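You operate a simulated robot arm through the tools that you are given. There is no shell and no other tool. Be economical: measure what you need, move in short steps, check, and stop when the job is done.

Carry out the task below with a simulated robot arm. There is one attempt and no reset: what you move stays moved.

## Task
Take the down spray head from the top of the sample bench and leave it on top of the brown carton there.

It is judged by the outcome, as a careful person would: the job done as asked, and still so three seconds after it is handed in. It fails if anything else is knocked over, pushed out of place, dropped, spilled or broken.

## Robot
A 7-joint arm with a two-finger parallel gripper, fixed in place. Base frame: the origin is at the foot of the arm, x ahead of it, y to its left, z up; the work surface is at about z = 0. Lengths are in cm, angles in degrees, forces in N, time in s.
With the tool pointing down near the work surface it reaches from about 24 to 62 cm from the base axis. Its first joint turns from -66.0 to 66.0 degrees. Payload 2.6 kg.
Tool frame: the origin (TCP) lies between the finger pads and is the grasp point; the fingertips stand 3 cm ahead of it; z points along the fingers, y is the line along which they close. The gripper opens to 9.4 cm. The fingers are 2.8 cm wide and 1 cm thick; the gripper's body (5 by 9.6 cm) begins 5.5 cm behind the TCP.
Orientation is that of the tool frame in the base frame, as [roll, pitch, yaw] about the fixed x, y, z axes, in that order (R = Rz(yaw) Ry(pitch) Rx(roll)). With the fingers straight down and closing along the base's y, the tool's x points along the base's -x, its y along +y and its z along -z.

## Interface
- The arm moves only by the tool nudge_tool. Its argument "plan" is a list of rows, each an object (a shift or turn left out is 0, a gripper value left out holds the last) with "dp": the shift along the base's x, y, z in mm, a list of three; "rotation": the turn, a rotation vector about the base's x, y, z in degrees, a list of three; "hand": the opening, from 0 (shut) to 1 (fully open). In form: [{"dp": [dx, dy, dz], "rotation": [ax, ay, az], "hand": hand}, ...]. A call has 1 to 12 rows; each row shifts and turns the commanded pose from where the row before left it. Each row takes 0.2 s and may step no farther than 5 cm and 8.6 degrees from the row before; otherwise, or with a gripper value out of range, the whole call is refused. Where a pose cannot be reached the arm comes as near as it can. A force on the tool above 40 N (or 10 N above the force at the start of the call, whichever is more), or a blocked arm, ends the call early, and 0.2 s more pass. Each finger travels about 7.2 cm/s and halts on what it meets, pressing with about 32 N; the grip force reading is that of the motor and also rises with nothing between the fingers. The clock runs only during rows and for 0.2 s after the last one: add rows that do not move to give the fingers time. It gives the time, the measured TCP pose, the force on the tool (base axes), the opening and the grip force at its end, in the units of the frame above (readings bear some noise), and new pictures: "views" is both (left out), scene, wrist or none.
- Cameras (640 x 400 px; columns grow to the right, rows downward): "scene" is fixed at [3.76, 42.68, 58.8]; the picture's right is [-0.76, -0.65, 0.00], its down [-0.28, 0.33, -0.90] and it looks along [0.58, -0.69, -0.43] (base axes); focal length 298 px, centre (320, 200). "wrist" rides on the gripper at [7.6, 1.4, -10.2] in the tool frame; the picture's right is [-0.18, 0.98, 0.00], its down [-0.75, -0.14, -0.64] and it looks along [-0.63, -0.12, 0.77] (tool axes); focal length 243 px, centre (320, 200). There is no depth. A picture from a camera that has moved, and an enlarged one, comes with that camera's place and axes in the base frame and with its lens. The place of the scene camera against the robot may be out by one fixed shift of up to 1.8 cm in any direction.
- inspect(camera, box): a new picture of the part [left, top, right, bottom] of that camera's present view, enlarged. No time passes.
- hand_in(): hands the job in; it is judged then, once.

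Go step by step. Nothing tells you positions but the pictures and the camera data: compare them with the known pose of the tool, close in by small moves and look again before you grip or let go. The budget is 90 turns and 170 pictures, counting those below and the enlarged ones. Unless the task says otherwise, let go and move clear before handing in, and close with one line.

The tools are called after "Emit:" by a JSON object that holds its "method" and its "body". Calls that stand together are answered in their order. nudge_tool: Moves the arm, as the interface text tells. Its arguments: {"type":"object","properties":{"plan":{"type":"array","items":{"type":"object","properties":{"dp":{"type":"array","items":{"type":"number"}},"rotation":{"type":"array","items":{"type":"number"}},"hand":{"type":"number"}}}},"views":{"type":"string","enum":["both","scene","wrist","none"]}},"required":["plan"]} The other tools are called the same way: inspect (camera, box) takes an enlarged picture of a part of a camera's view; hand_in () hands the job in.

At the start:

```text
clock: 0.0
ee_pos: [21.25, -20.54, 46.78]
ee_rot: [-179.9, 0.0, -180.0]
contact_force: [-0.4, -0.3, 0.1]
width: 9.39
grasp_force: 0.1
```

scene: 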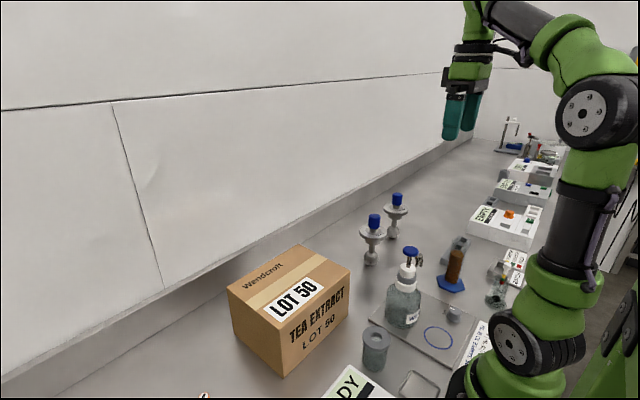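
wrist: 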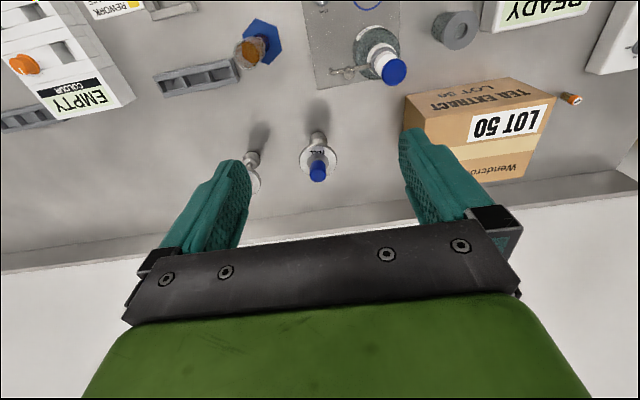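

I see two spray-head-like objects with blue tops near the carton, plus a spray bottle. I'll enlarge both views to tell which one is the "down" one.

Emit:
{"method": "inspect", "body": {"camera": "scene", "box": [340, 180, 440, 270]}}

Emit:
{"method": "inspect", "body": {"camera": "wrist", "box": [220, 90, 360, 210]}}

Emit:
{"method": "inspect", "body": {"camera": "scene", "box": [370, 220, 540, 350]}}

Emit:
{"method": "inspect", "body": {"camera": "wrist", "box": [300, 0, 480, 110]}}

```text
4.44 times, centred on (390, 225) of scene
camera zoom: at [3.76, 42.68, 58.8], right [-0.76, -0.65, 0.0], down [-0.28, 0.33, -0.9], along [0.58, -0.69, -0.43], focal length 1324 px, centre (9, 89)
```

zoom: 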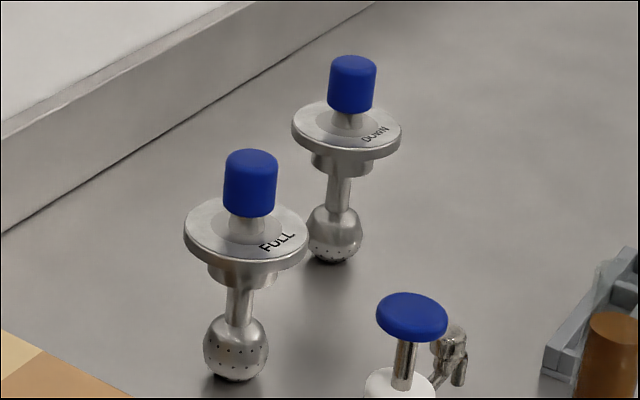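

```text
3.33 times, centred on (290, 150) of wrist
camera zoom: at [13.74, -19.16, 57.11], right [0.18, 0.98, 0.0], down [0.75, -0.14, 0.64], along [0.63, -0.12, -0.77], focal length 809 px, centre (420, 367)
```

zoom: 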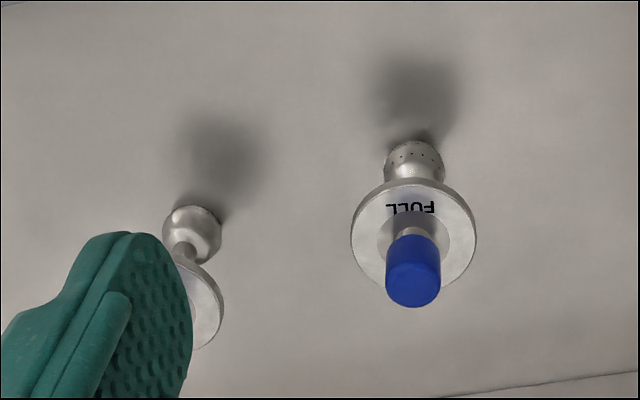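

```text
3.08 times, centred on (455, 285) of scene
camera zoom: at [3.76, 42.68, 58.8], right [-0.76, -0.65, 0.0], down [-0.28, 0.33, -0.9], along [0.58, -0.69, -0.43], focal length 917 px, centre (-95, -62)
```

zoom: 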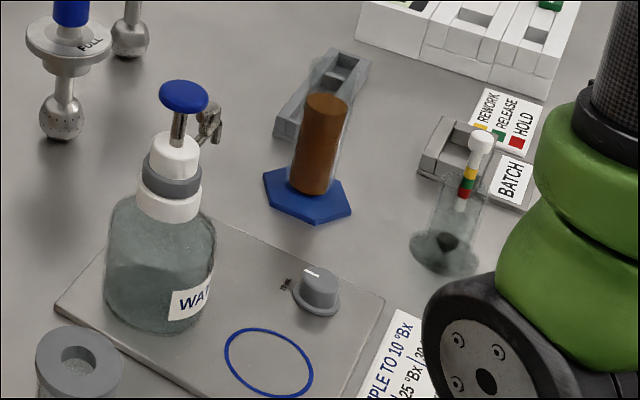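

```text
3.56 times, centred on (390, 55) of wrist
camera zoom: at [13.74, -19.16, 57.11], right [0.18, 0.98, 0.0], down [0.75, -0.14, 0.64], along [0.63, -0.12, -0.77], focal length 863 px, centre (71, 716)
```

zoom: 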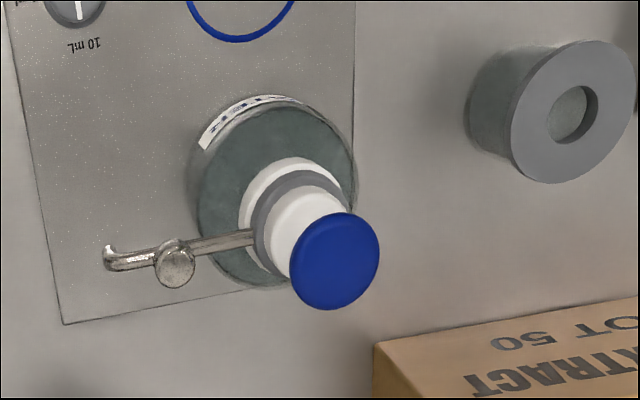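

The far head on the right is marked DOWN (the near one is FULL). I estimate it stands near (42.5, -41), about 16–18 cm tall; the carton spans about x 34+, y -4…18, about 14–16 high. I'll move above and short of the DOWN head to look.

Emit:
{"method": "nudge_tool", "body": {"plan": [{"dp": [25, -28, -15]}, {"dp": [25, -28, -15]}, {"dp": [25, -28, -15]}, {"dp": [25, -28, -15]}, {"dp": [25, -28, -15]}, {"dp": [25, -28, -15]}, {"dp": [0, 0, 0]}]}}

```text
clock: 1.6
ee_pos: [35.46, -36.35, 37.5]
ee_rot: [-179.9, 0.2, 179.9]
contact_force: [-0.4, -0.1, -0.1]
width: 9.43
grasp_force: 0.0
out of reach, approached as far as the arm can: row 6
camera wrist: at [27.9, -34.99, 47.9], right [0.18, 0.98, 0.0], down [0.75, -0.14, 0.64], along [0.63, -0.12, -0.76], focal length 243 px, centre (320, 200)
```

scene: 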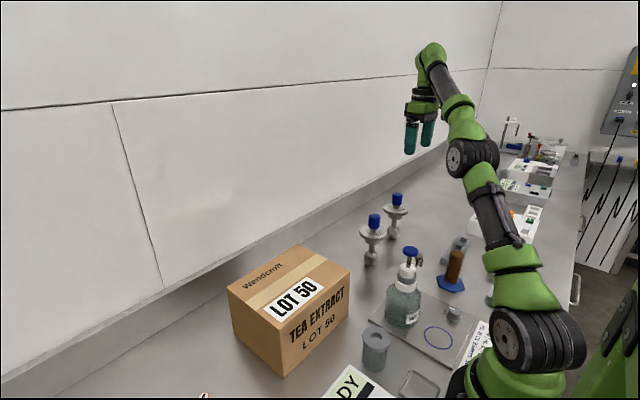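
wrist: 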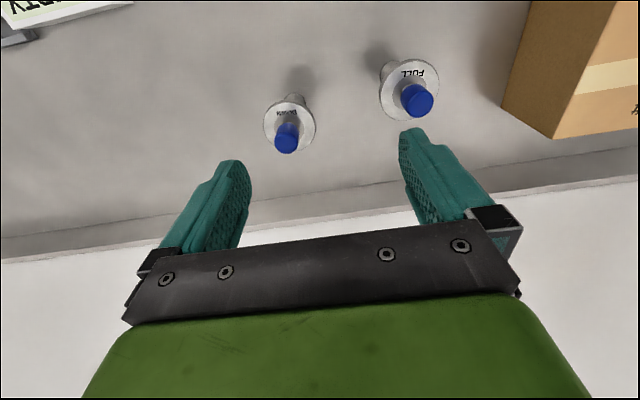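

I reached the arm's limit at this height; reach grows lower down. I'll enlarge the DOWN head to triangulate it.

Emit:
{"method": "inspect", "body": {"camera": "wrist", "box": [240, 50, 460, 187]}}

Emit:
{"method": "inspect", "body": {"camera": "wrist", "box": [250, 80, 330, 160]}}

```text
2.91 times, centred on (350, 118) of wrist
camera zoom: at [27.9, -34.99, 47.9], right [0.18, 0.98, 0.0], down [0.75, -0.14, 0.64], along [0.63, -0.12, -0.76], focal length 706 px, centre (233, 437)
```

zoom: 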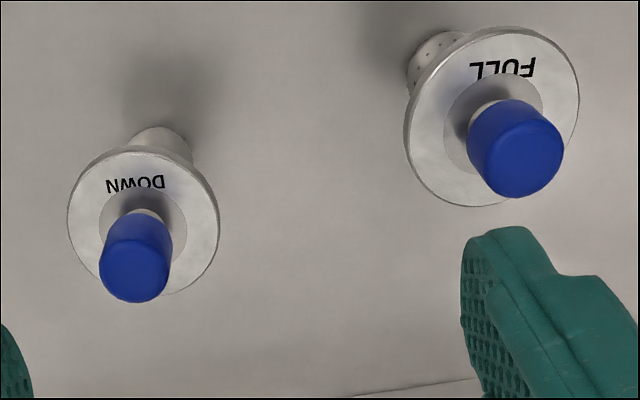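

```text
5.00 times, centred on (290, 120) of wrist
camera zoom: at [27.9, -34.99, 47.9], right [0.18, 0.98, 0.0], down [0.75, -0.14, 0.64], along [0.63, -0.12, -0.76], focal length 1213 px, centre (470, 600)
```

zoom: 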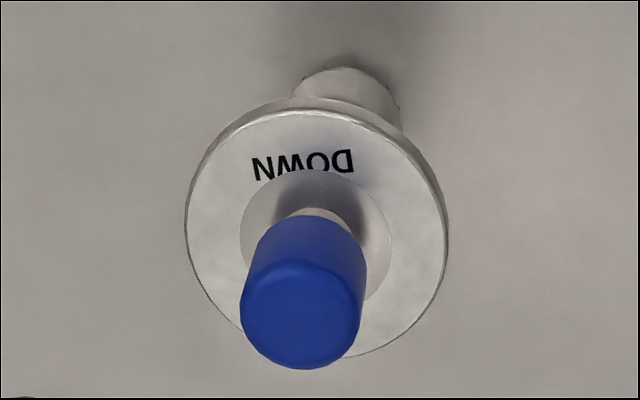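

The DOWN head's axis is near (41.8, -42.2), cap about 3.2 cm wide with its top near z = 18 and the disc near z = 12.5. I'll yaw the gripper so it closes across the radial direction, lower to z≈24 and look again.

Emit:
{"method": "nudge_tool", "body": {"plan": [{"dp": [0, 0, -20], "rotation": [0, 0, -7.5]}, {"dp": [0, 0, -20], "rotation": [0, 0, -7.5]}, {"dp": [0, 0, -20], "rotation": [0, 0, -7.5]}, {"dp": [0, 0, -20], "rotation": [0, 0, -7.5]}, {"dp": [0, 0, -20], "rotation": [0, 0, -7.5]}, {"dp": [0, 0, -20], "rotation": [0, 0, -7.5]}, {"dp": [0, 0, 0]}]}}

```text
clock: 3.2
ee_pos: [35.6, -36.35, 25.47]
ee_rot: [179.9, 0.2, 134.9]
contact_force: [1.2, 0.2, -0.8]
width: 9.4
grasp_force: 0.0
camera wrist: at [31.28, -29.94, 35.76], right [0.83, 0.56, 0.0], down [0.43, -0.63, 0.64], along [0.36, -0.53, -0.77], focal length 243 px, centre (320, 200)
```

scene: 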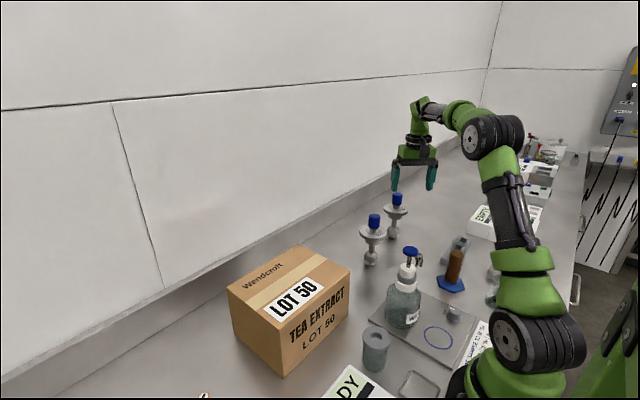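
wrist: 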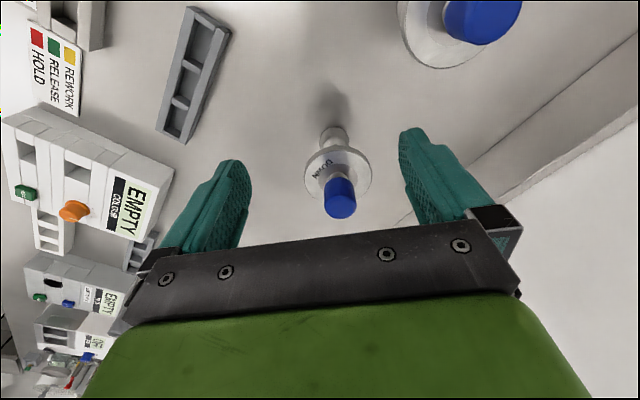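

Emit:
{"method": "inspect", "body": {"camera": "wrist", "box": [290, 115, 390, 225]}}

```text
3.64 times, centred on (340, 170) of wrist
camera zoom: at [31.28, -29.94, 35.76], right [0.83, 0.56, 0.0], down [0.43, -0.63, 0.64], along [0.36, -0.53, -0.77], focal length 882 px, centre (247, 309)
```

zoom: 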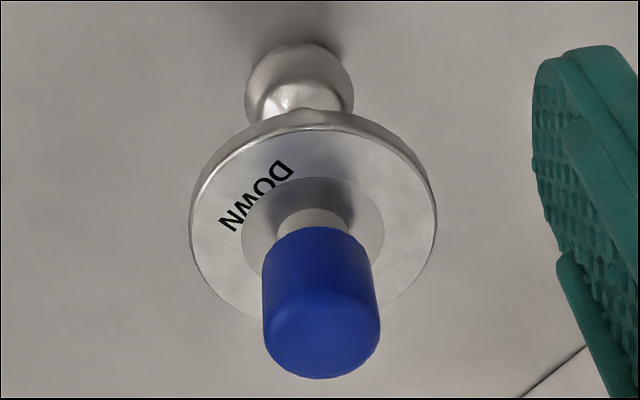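

The DOWN head's axis now triangulates to (42.3, -42.3): cap top at z≈17, disc top ≈11.3, ball bottom on the bench. I'll lower short of it to z≈15.5, then slide the open fingers outward around the cap.

Emit:
{"method": "nudge_tool", "body": {"plan": [{"dp": [1, 2, -25]}, {"dp": [1, 2, -25]}, {"dp": [1, 1, -25]}, {"dp": [1, 1, -24]}, {"dp": [0, 0, 0]}]}}

```text
clock: 4.4
ee_pos: [36.01, -35.68, 15.45]
ee_rot: [179.9, 0.0, 135.0]
contact_force: [0.0, 1.1, 0.2]
width: 9.4
grasp_force: 0.1
camera wrist: at [31.63, -29.44, 25.76], right [0.83, 0.56, 0.0], down [0.43, -0.63, 0.64], along [0.36, -0.53, -0.77], focal length 243 px, centre (320, 200)
```

scene: 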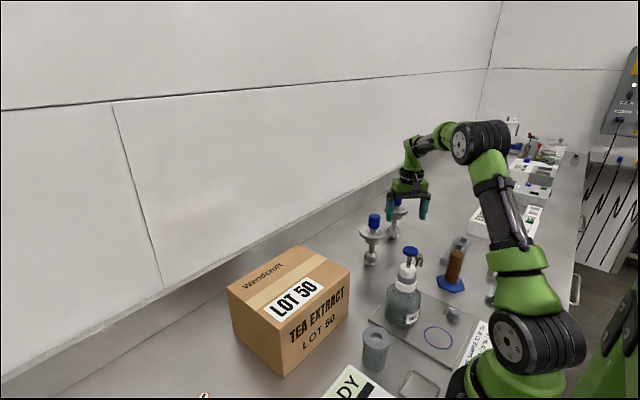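
wrist: 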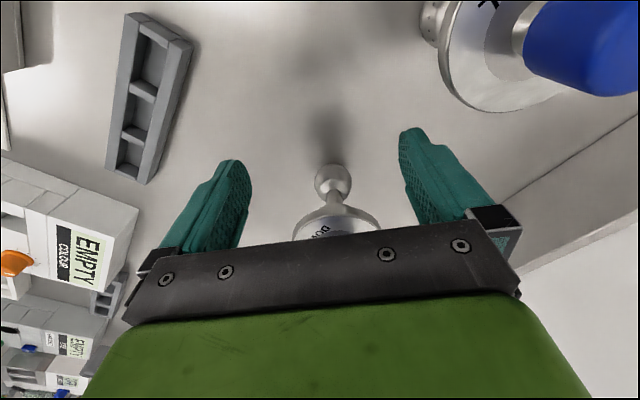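

The ball re-measures at (42.3, -42.4), matching. I'll slide outward most of the way and check alignment and reach.

Emit:
{"method": "nudge_tool", "body": {"plan": [{"dp": [12, -13, 0]}, {"dp": [12, -13, 0]}, {"dp": [12, -13, 0]}, {"dp": [12, -13, 0]}, {"dp": [0, 0, 0]}]}}

```text
clock: 5.6
ee_pos: [40.82, -40.91, 15.79]
ee_rot: [180.0, -0.1, 135.1]
contact_force: [-0.2, 0.3, 0.8]
width: 9.4
grasp_force: 0.1
camera wrist: at [36.47, -34.67, 25.97], right [0.83, 0.56, 0.0], down [0.43, -0.63, 0.64], along [0.36, -0.53, -0.77], focal length 243 px, centre (320, 200)
```

scene: 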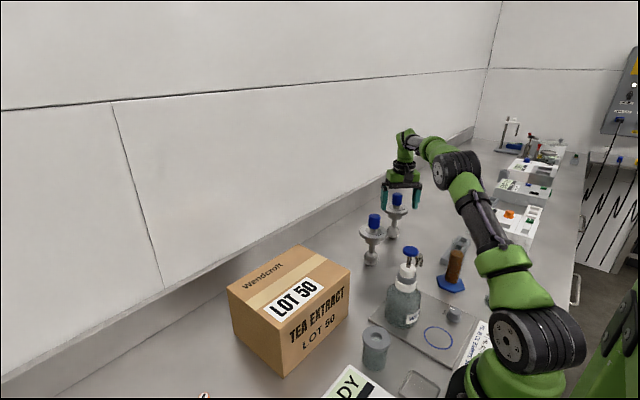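
wrist: 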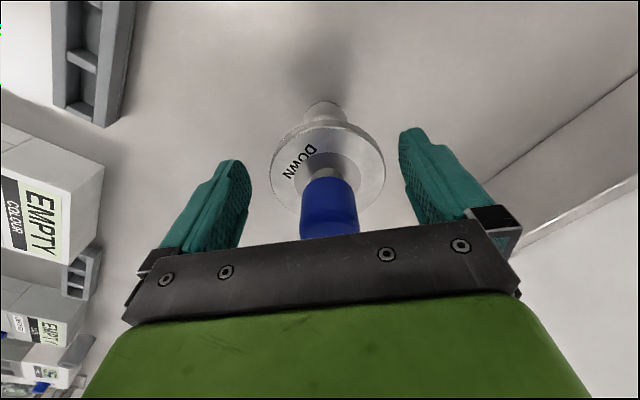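

The cap is centred between the fingers; 1.5 cm more in x and y to go. I'll complete the slide.

Emit:
{"method": "nudge_tool", "body": {"plan": [{"dp": [8, -7, 0]}, {"dp": [8, -7, -1]}, {"dp": [0, 0, 0]}, {"dp": [0, 0, 0]}]}}

Emit:
{"method": "inspect", "body": {"camera": "scene", "box": [350, 150, 450, 250]}}

```text
clock: 6.6
ee_pos: [42.52, -42.33, 15.52]
ee_rot: [180.0, 0.0, 135.1]
contact_force: [-0.4, 0.1, 0.0]
width: 9.4
grasp_force: 0.2
camera wrist: at [38.1, -36.01, 25.77], right [0.83, 0.56, 0.0], down [0.43, -0.63, 0.64], along [0.36, -0.53, -0.77], focal length 243 px, centre (320, 200)
```

scene: 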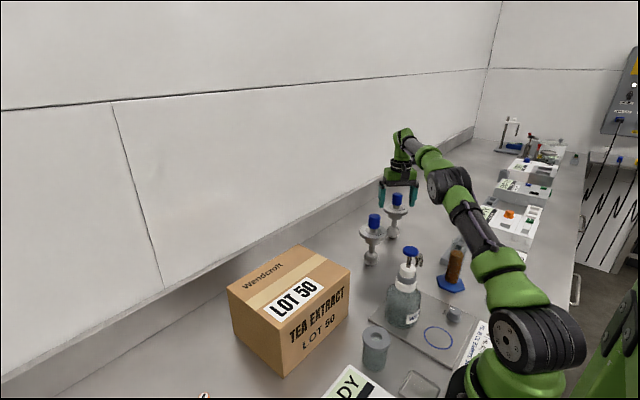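
wrist: 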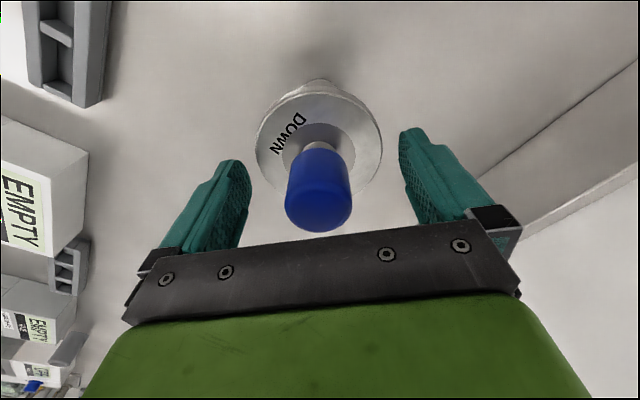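

```text
4.00 times, centred on (400, 200) of scene
camera zoom: at [3.76, 42.68, 58.8], right [-0.76, -0.65, 0.0], down [-0.28, 0.33, -0.9], along [0.58, -0.69, -0.43], focal length 1192 px, centre (0, 200)
```

zoom: 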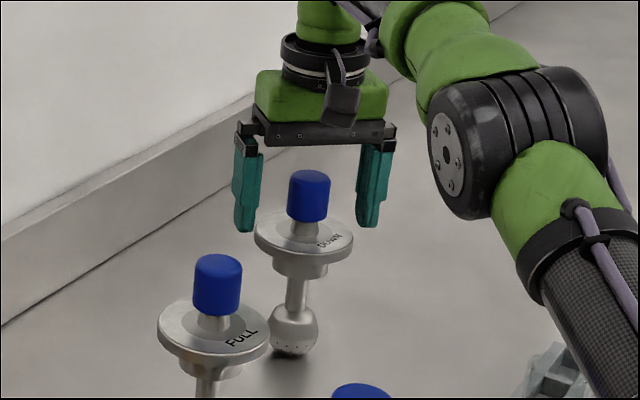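

The cap lies right at the grasp point with tips above the disc. I'll close on it.

Emit:
{"method": "nudge_tool", "body": {"plan": [{"hand": 0.6}, {"hand": 0.42}, {"hand": 0}, {"hand": 0}, {"hand": 0}]}}

```text
clock: 7.8
ee_pos: [42.37, -42.47, 15.53]
ee_rot: [-179.9, 0.2, 135.0]
contact_force: [-1.3, -0.3, 0.1]
width: 3.25
grasp_force: 32.1
camera wrist: at [38.09, -36.02, 25.78], right [0.83, 0.56, 0.0], down [0.43, -0.63, 0.64], along [0.36, -0.53, -0.77], focal length 243 px, centre (320, 200)
```

scene: 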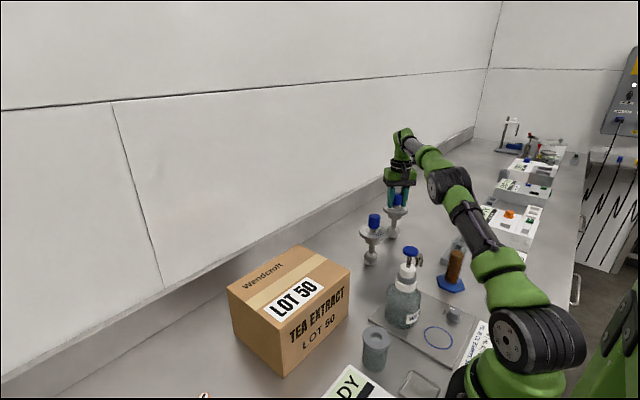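
wrist: 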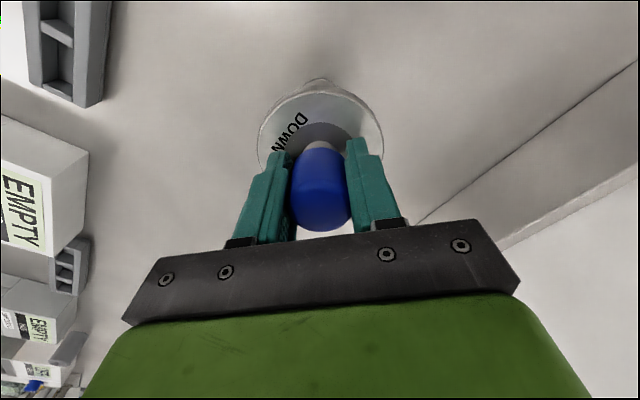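

Gripped at 3.25 cm, matching the cap. Lift slightly, then rise while retreating toward the base.

Emit:
{"method": "nudge_tool", "body": {"plan": [{"dp": [0, 0, 10]}, {"dp": [-5, 5, 15]}, {"dp": [-12, 12, 25]}, {"dp": [-12, 12, 25]}, {"dp": [-12, 12, 25]}, {"dp": [-12, 12, 25]}, {"dp": [-12, 12, 25]}, {"dp": [-12, 12, 25]}, {"dp": [-12, 12, 25]}, {"dp": [0, 0, 0]}]}}

```text
clock: 10.0
ee_pos: [33.5, -33.47, 35.54]
ee_rot: [-180.0, 0.0, 135.0]
contact_force: [-0.3, -1.1, -3.5]
width: 3.32
grasp_force: 32.0
camera wrist: at [29.13, -27.16, 45.84], right [0.83, 0.56, 0.0], down [0.43, -0.63, 0.64], along [0.36, -0.53, -0.77], focal length 243 px, centre (320, 200)
```

scene: 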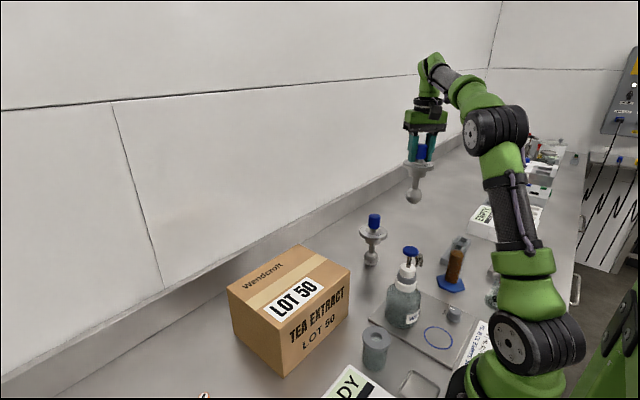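
wrist: 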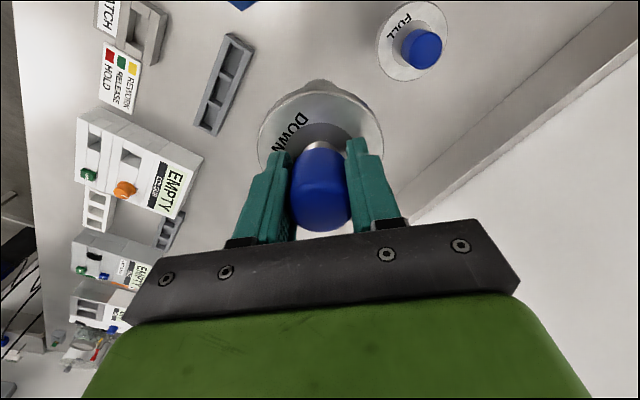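

The head is held securely, its bottom at about z = 20. I'll raise to z≈40, swing toward the carton with yaw returning, and look at the carton from there.

Emit:
{"method": "nudge_tool", "body": {"plan": [{"dp": [-8, 10, 30]}, {"dp": [-8, 30, 15], "rotation": [0, 0, 7.5]}, {"dp": [-4, 36, 0], "rotation": [0, 0, 7.5]}, {"dp": [0, 36, 0], "rotation": [0, 0, 7.5]}, {"dp": [0, 36, 0], "rotation": [0, 0, 7.5]}, {"dp": [0, 36, 0], "rotation": [0, 0, 7.5]}, {"dp": [0, 36, 0], "rotation": [0, 0, 7.5]}, {"dp": [0, 0, 0]}]}}

```text
clock: 11.8
ee_pos: [31.5, -11.63, 40.09]
ee_rot: [180.0, 0.0, -179.9]
contact_force: [-0.9, -0.6, -3.5]
width: 3.31
grasp_force: 32.5
camera wrist: at [23.96, -10.16, 50.41], right [0.18, 0.98, 0.0], down [0.75, -0.14, 0.64], along [0.63, -0.12, -0.77], focal length 243 px, centre (320, 200)
```

scene: 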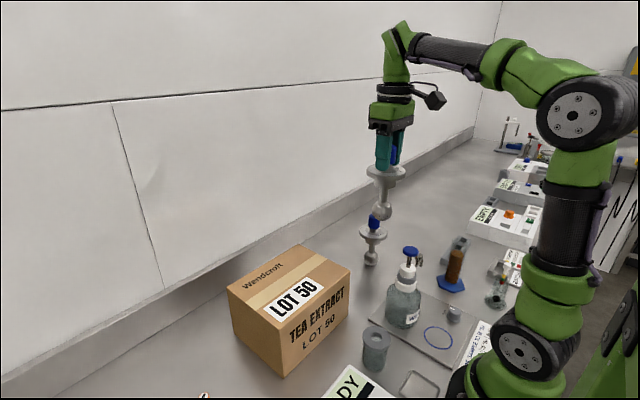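
wrist: 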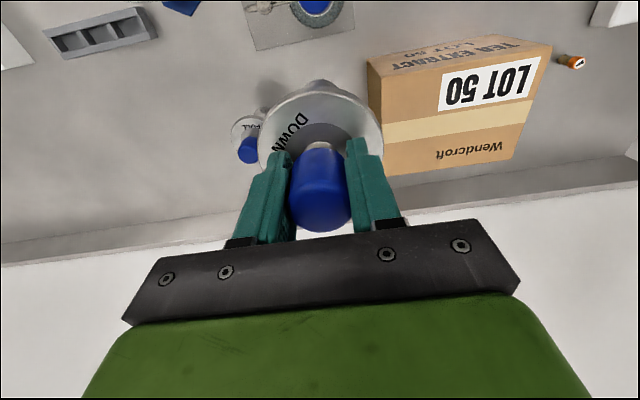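

Emit:
{"method": "inspect", "body": {"camera": "wrist", "box": [350, 20, 570, 190]}}

Emit:
{"method": "inspect", "body": {"camera": "scene", "box": [210, 230, 370, 390]}}

```text
2.35 times, centred on (460, 105) of wrist
camera zoom: at [23.96, -10.16, 50.41], right [0.18, 0.98, 0.0], down [0.75, -0.14, 0.64], along [0.63, -0.12, -0.77], focal length 571 px, centre (-9, 424)
```

zoom: 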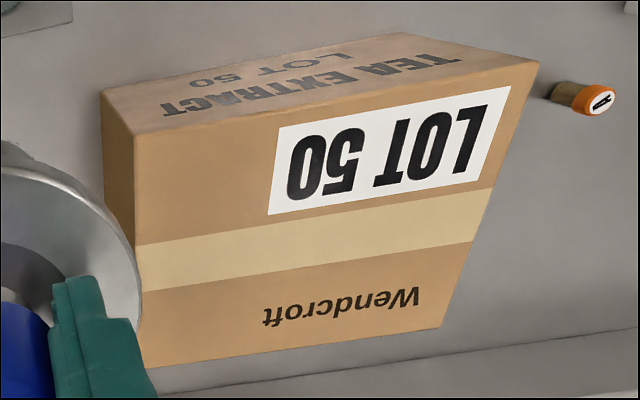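

```text
2.50 times, centred on (290, 310) of scene
camera zoom: at [3.76, 42.68, 58.8], right [-0.76, -0.65, 0.0], down [-0.28, 0.33, -0.9], along [0.58, -0.69, -0.43], focal length 745 px, centre (395, -75)
```

zoom: 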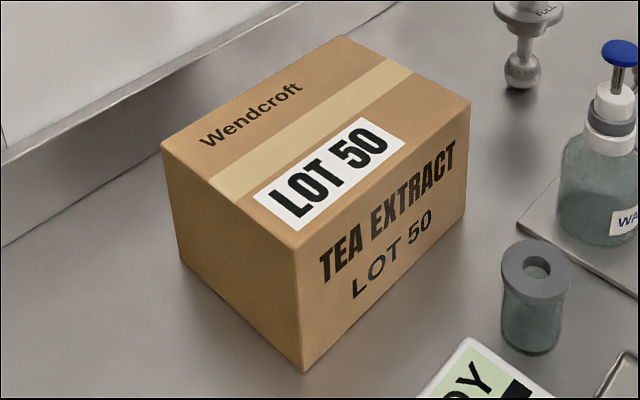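

The carton top measures x 34–50.6, y -3.5–18, z≈13.8, so its centre is about (42, 7). I'll move over it and go down to about 2 cm above.

Emit:
{"method": "nudge_tool", "body": {"plan": [{"dp": [20, 37, 0]}, {"dp": [20, 37, 0]}, {"dp": [20, 37, 0]}, {"dp": [20, 37, 0]}, {"dp": [20, 37, 0]}, {"dp": [0, 0, -20]}, {"dp": [0, 0, -25]}, {"dp": [0, 0, -25]}, {"dp": [0, 0, -15]}, {"dp": [0, 0, 0]}]}}

Emit:
{"method": "inspect", "body": {"camera": "scene", "box": [210, 190, 370, 350]}}

```text
clock: 14.0
ee_pos: [41.6, 7.13, 31.55]
ee_rot: [-180.0, 0.2, -179.9]
contact_force: [0.0, 0.5, -3.9]
width: 3.3
grasp_force: 32.2
camera wrist: at [33.96, 8.37, 41.78], right [0.18, 0.98, 0.0], down [0.75, -0.14, 0.64], along [0.63, -0.12, -0.77], focal length 243 px, centre (320, 200)
```

scene: 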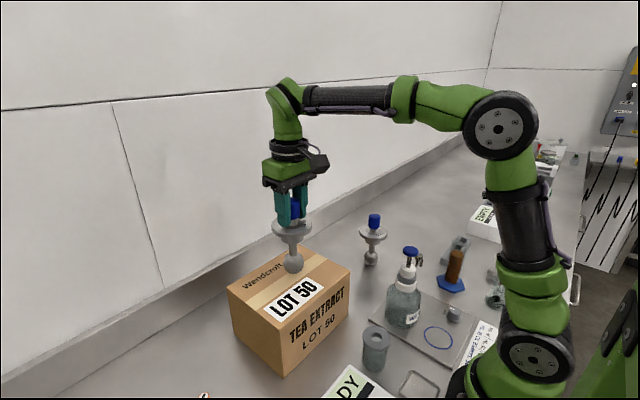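
wrist: 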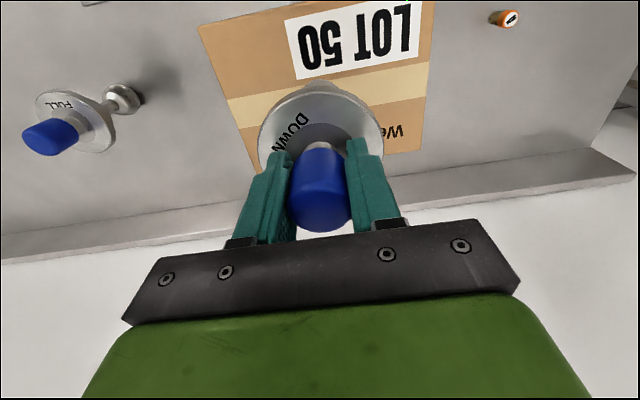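

```text
2.50 times, centred on (290, 270) of scene
camera zoom: at [3.77, 42.68, 58.8], right [-0.76, -0.65, 0.0], down [-0.28, 0.33, -0.9], along [0.58, -0.69, -0.43], focal length 745 px, centre (395, 25)
```

zoom: 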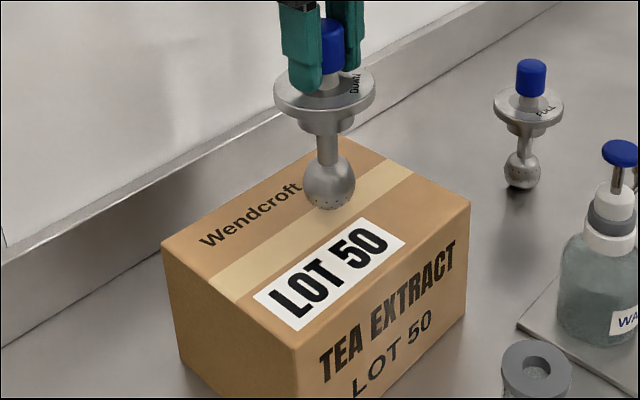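

The head hovers upright about 2 cm over the carton's middle. I'll lower it gently and watch the force.

Emit:
{"method": "nudge_tool", "body": {"plan": [{"dp": [0, 0, -5]}, {"dp": [0, 0, -5]}, {"dp": [0, 0, -4]}, {"dp": [0, 0, -2]}, {"dp": [0, 0, 0]}], "views": "none"}}

Emit:
{"method": "nudge_tool", "body": {"plan": [{"dp": [0, 0, -2]}, {"dp": [0, 0, 0]}], "views": "none"}}

Emit:
{"method": "nudge_tool", "body": {"plan": [{"dp": [0, 0, -2]}, {"dp": [0, 0, 0]}], "views": "scene"}}

Emit:
{"method": "inspect", "body": {"camera": "scene", "box": [250, 210, 340, 300]}}

```text
clock: 15.2
ee_pos: [41.48, 7.11, 29.78]
ee_rot: [179.9, 0.0, -179.9]
contact_force: [1.2, 1.2, -3.7]
width: 3.3
grasp_force: 31.9
```

```text
clock: 15.8
ee_pos: [41.5, 7.07, 29.75]
ee_rot: [-179.9, -0.1, -179.9]
contact_force: [0.2, 0.3, -3.9]
width: 3.33
grasp_force: 32.0
```

```text
clock: 16.4
ee_pos: [41.54, 7.09, 29.44]
ee_rot: [179.9, 0.0, -179.9]
contact_force: [0.9, -0.2, -4.1]
width: 3.31
grasp_force: 31.8
```

scene: 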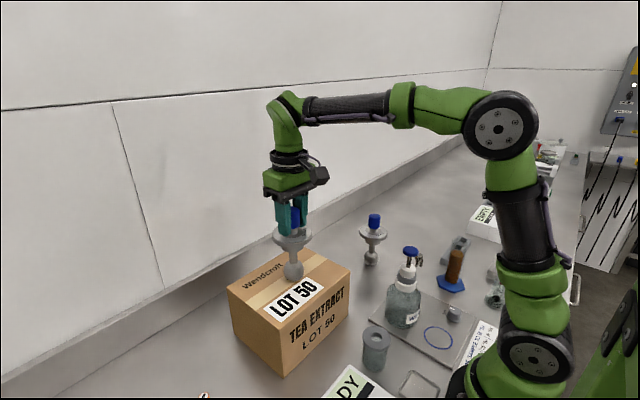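

```text
4.44 times, centred on (295, 255) of scene
camera zoom: at [3.77, 42.68, 58.8], right [-0.76, -0.65, 0.0], down [-0.28, 0.33, -0.9], along [0.58, -0.69, -0.43], focal length 1324 px, centre (431, -44)
```

zoom: 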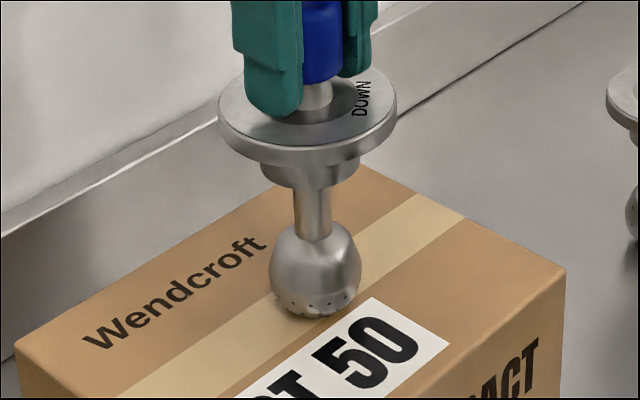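

No contact yet, since the force still shows only the weight. I'll keep lowering in small steps.

Emit:
{"method": "nudge_tool", "body": {"plan": [{"dp": [0, 0, -1.5]}, {"dp": [0, 0, 0]}], "views": "none"}}

Emit:
{"method": "nudge_tool", "body": {"plan": [{"dp": [0, 0, -1.5]}, {"dp": [0, 0, 0]}], "views": "none"}}

Emit:
{"method": "nudge_tool", "body": {"plan": [{"dp": [0, 0, -1]}, {"dp": [0, 0, 0]}], "views": "none"}}

```text
clock: 17.0
ee_pos: [41.51, 7.1, 29.53]
ee_rot: [-180.0, 0.3, 179.9]
contact_force: [-3.5, -1.4, 10.1]
width: 3.32
grasp_force: 32.1
```

```text
clock: 17.6
ee_pos: [41.53, 7.21, 29.39]
ee_rot: [-179.8, 0.4, 180.0]
contact_force: [-0.4, -3.0, 22.1]
width: 3.34
grasp_force: 32.2
```

```text
clock: 18.2
ee_pos: [41.51, 7.25, 29.15]
ee_rot: [-179.9, 0.3, 179.9]
contact_force: [-0.8, -4.5, 27.0]
width: 3.3
grasp_force: 32.3
```

It has touched down (pressing about 27 N). I'll back off until the load is nearly gone before releasing.

Emit:
{"method": "nudge_tool", "body": {"plan": [{"dp": [0, 0, -0.0]}, {"dp": [0, 0, 2.5]}, {"dp": [0, 0, 0]}], "views": "both"}}

Emit:
{"method": "inspect", "body": {"camera": "scene", "box": [250, 210, 340, 300]}}

```text
clock: 19.0
ee_pos: [41.47, 7.24, 29.14]
ee_rot: [-179.9, -0.4, -180.0]
contact_force: [1.2, 0.0, -1.1]
width: 3.3
grasp_force: 32.2
camera wrist: at [33.92, 8.54, 39.56], right [0.18, 0.98, 0.0], down [0.76, -0.14, 0.64], along [0.63, -0.12, -0.77], focal length 243 px, centre (320, 200)
```

scene: 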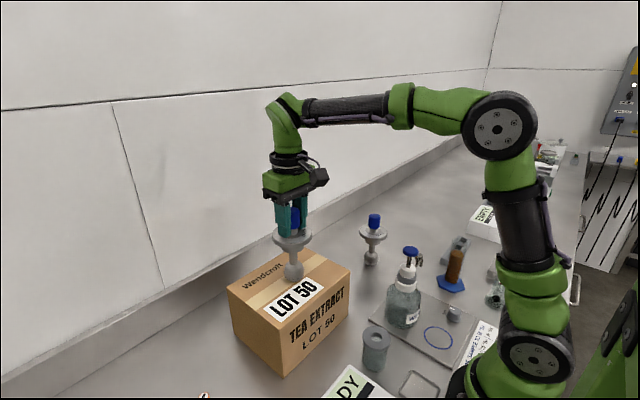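
wrist: 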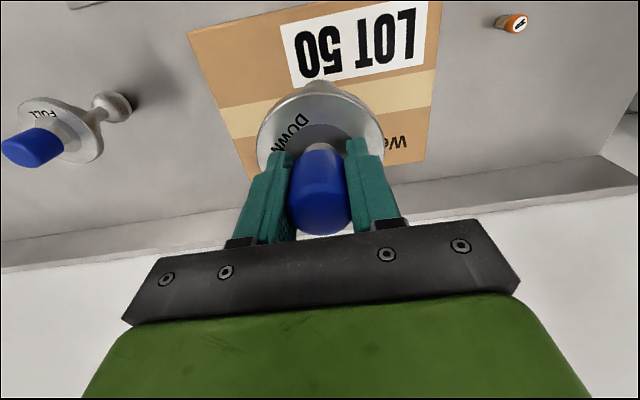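

```text
4.44 times, centred on (295, 255) of scene
camera zoom: at [3.76, 42.68, 58.8], right [-0.76, -0.65, 0.0], down [-0.28, 0.33, -0.9], along [0.58, -0.69, -0.43], focal length 1324 px, centre (431, -44)
```

zoom: 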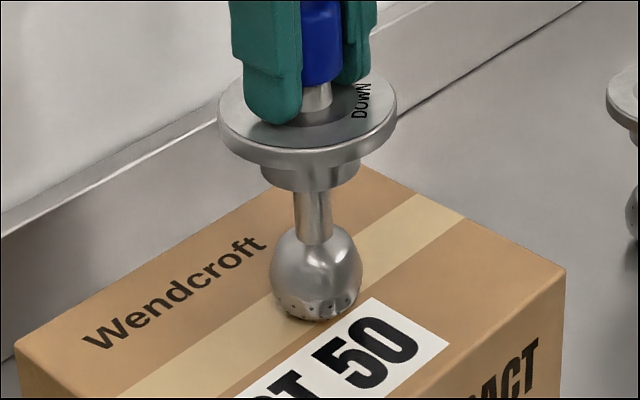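

The head rests upright with almost all its weight on the carton. I'll open slightly and check that it stands.

Emit:
{"method": "nudge_tool", "body": {"plan": [{"hand": 0.38}, {"hand": 0.42}, {"hand": 0.42}], "views": "both"}}

Emit:
{"method": "inspect", "body": {"camera": "scene", "box": [250, 210, 340, 300]}}

```text
clock: 19.8
ee_pos: [41.52, 7.2, 29.37]
ee_rot: [180.0, 0.0, 180.0]
contact_force: [-0.1, 0.1, -0.4]
width: 3.97
grasp_force: 0.1
camera wrist: at [33.92, 8.48, 39.7], right [0.18, 0.98, 0.0], down [0.75, -0.14, 0.64], along [0.63, -0.12, -0.77], focal length 243 px, centre (320, 200)
```

scene: 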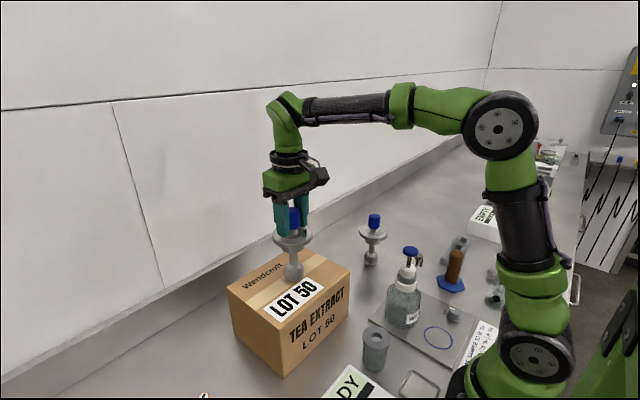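
wrist: 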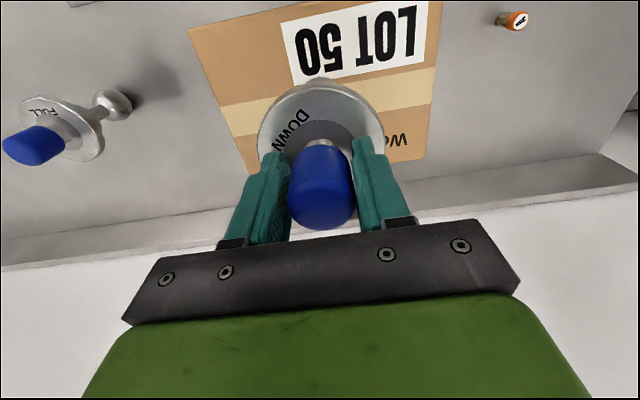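

```text
4.44 times, centred on (295, 255) of scene
camera zoom: at [3.76, 42.68, 58.8], right [-0.76, -0.65, 0.0], down [-0.28, 0.33, -0.9], along [0.58, -0.69, -0.43], focal length 1324 px, centre (431, -44)
```

zoom: 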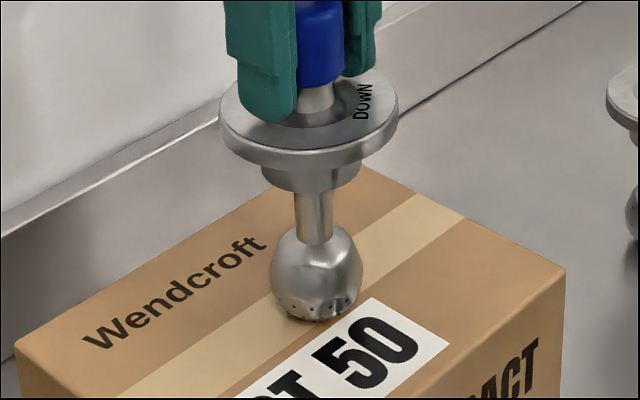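

It stands with the fingers loose. I'll wait and open a bit more to confirm it isn't leaning on a finger.

Emit:
{"method": "nudge_tool", "body": {"plan": [{"hand": 0.5}, {"hand": 0.5}, {"hand": 0.5}, {"hand": 0.5}, {"hand": 0.5}], "views": "wrist"}}

Emit:
{"method": "inspect", "body": {"camera": "scene", "box": [250, 200, 340, 290]}}

```text
clock: 21.0
ee_pos: [41.57, 7.25, 29.35]
ee_rot: [-180.0, 0.0, 180.0]
contact_force: [0.1, -0.3, 0.3]
width: 4.71
grasp_force: 0.0
camera wrist: at [33.92, 8.48, 39.7], right [0.18, 0.98, 0.0], down [0.75, -0.14, 0.64], along [0.63, -0.12, -0.77], focal length 243 px, centre (320, 200)
```

wrist: 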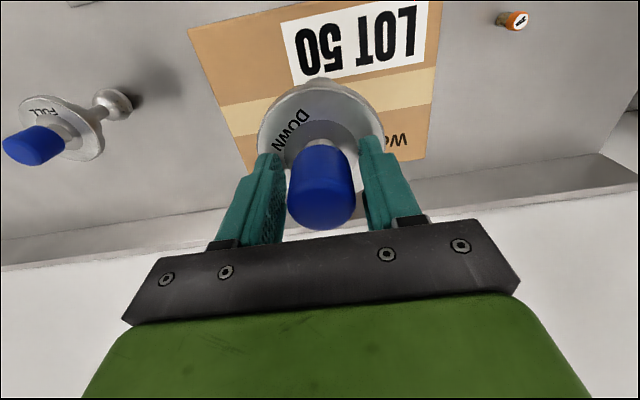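

```text
4.44 times, centred on (295, 245) of scene
camera zoom: at [3.76, 42.68, 58.8], right [-0.76, -0.65, 0.0], down [-0.28, 0.33, -0.9], along [0.58, -0.69, -0.43], focal length 1324 px, centre (431, 0)
```

zoom: 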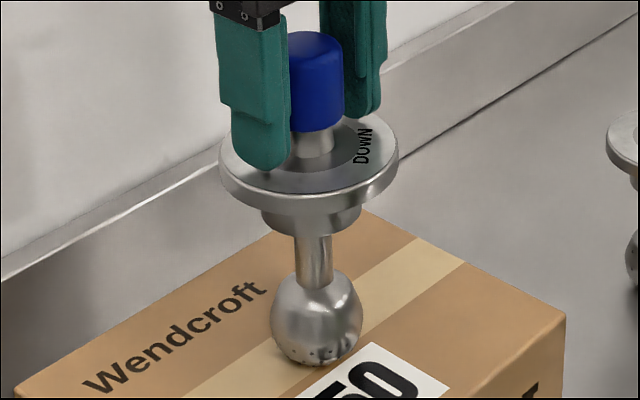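

The cap keeps its place in the picture as the fingers open, so the head stands freely. I'll open wide and rise straight up.

Emit:
{"method": "nudge_tool", "body": {"plan": [{"hand": 0.75}, {"hand": 0.85}, {"hand": 0.85}, {"dp": [0, 0, 10]}, {"dp": [0, 0, 20]}, {"dp": [0, 0, 25]}, {"dp": [0, 0, 25]}, {"dp": [-20, 0, 20]}, {"dp": [-30, 0, 10]}, {"dp": [-30, 0, 0]}, {"dp": [0, 0, 0]}, {"dp": [0, 0, 0]}]}}

Emit:
{"method": "inspect", "body": {"camera": "scene", "box": [210, 180, 410, 380]}}

```text
clock: 23.6
ee_pos: [33.41, 7.11, 40.51]
ee_rot: [179.9, 0.2, -179.9]
contact_force: [0.3, -0.5, 0.9]
width: 8.0
grasp_force: 0.1
camera wrist: at [25.83, 8.44, 50.74], right [0.18, 0.98, 0.0], down [0.75, -0.14, 0.64], along [0.63, -0.12, -0.77], focal length 243 px, centre (320, 200)
```

scene: 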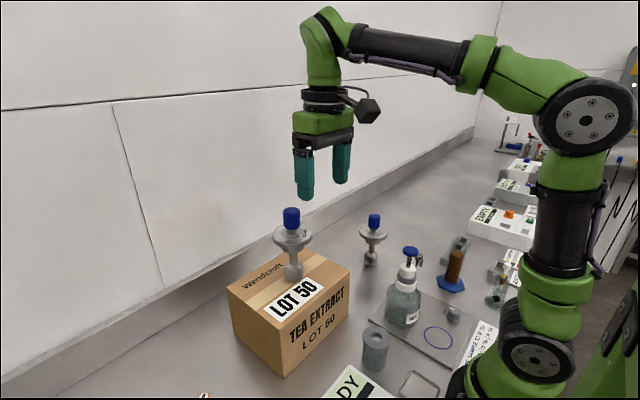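
wrist: 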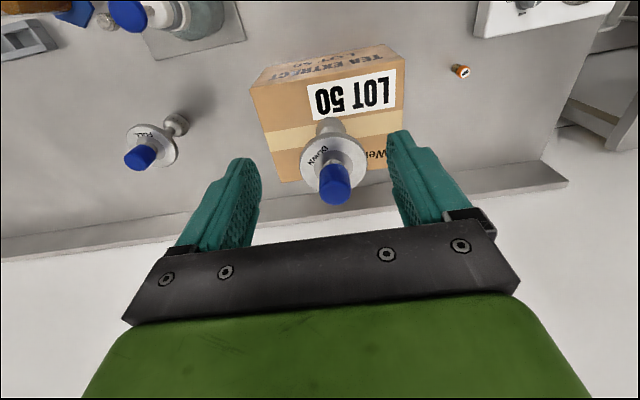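

```text
2.00 times, centred on (310, 280) of scene
camera zoom: at [3.76, 42.68, 58.8], right [-0.76, -0.65, 0.0], down [-0.28, 0.33, -0.9], along [0.58, -0.69, -0.43], focal length 596 px, centre (340, 40)
```

zoom: 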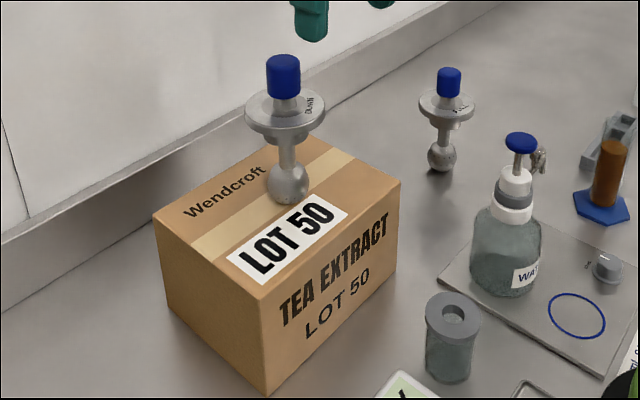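

The DOWN spray head stands upright on the carton, the gripper is clear, and nothing else has moved. I'm handing in.

Emit:
{"method": "hand_in", "body": {}}

```text
The job is handed in.
```

The DOWN spray head is standing upright on top of the brown carton, the gripper is clear of it, and nothing else was disturbed.
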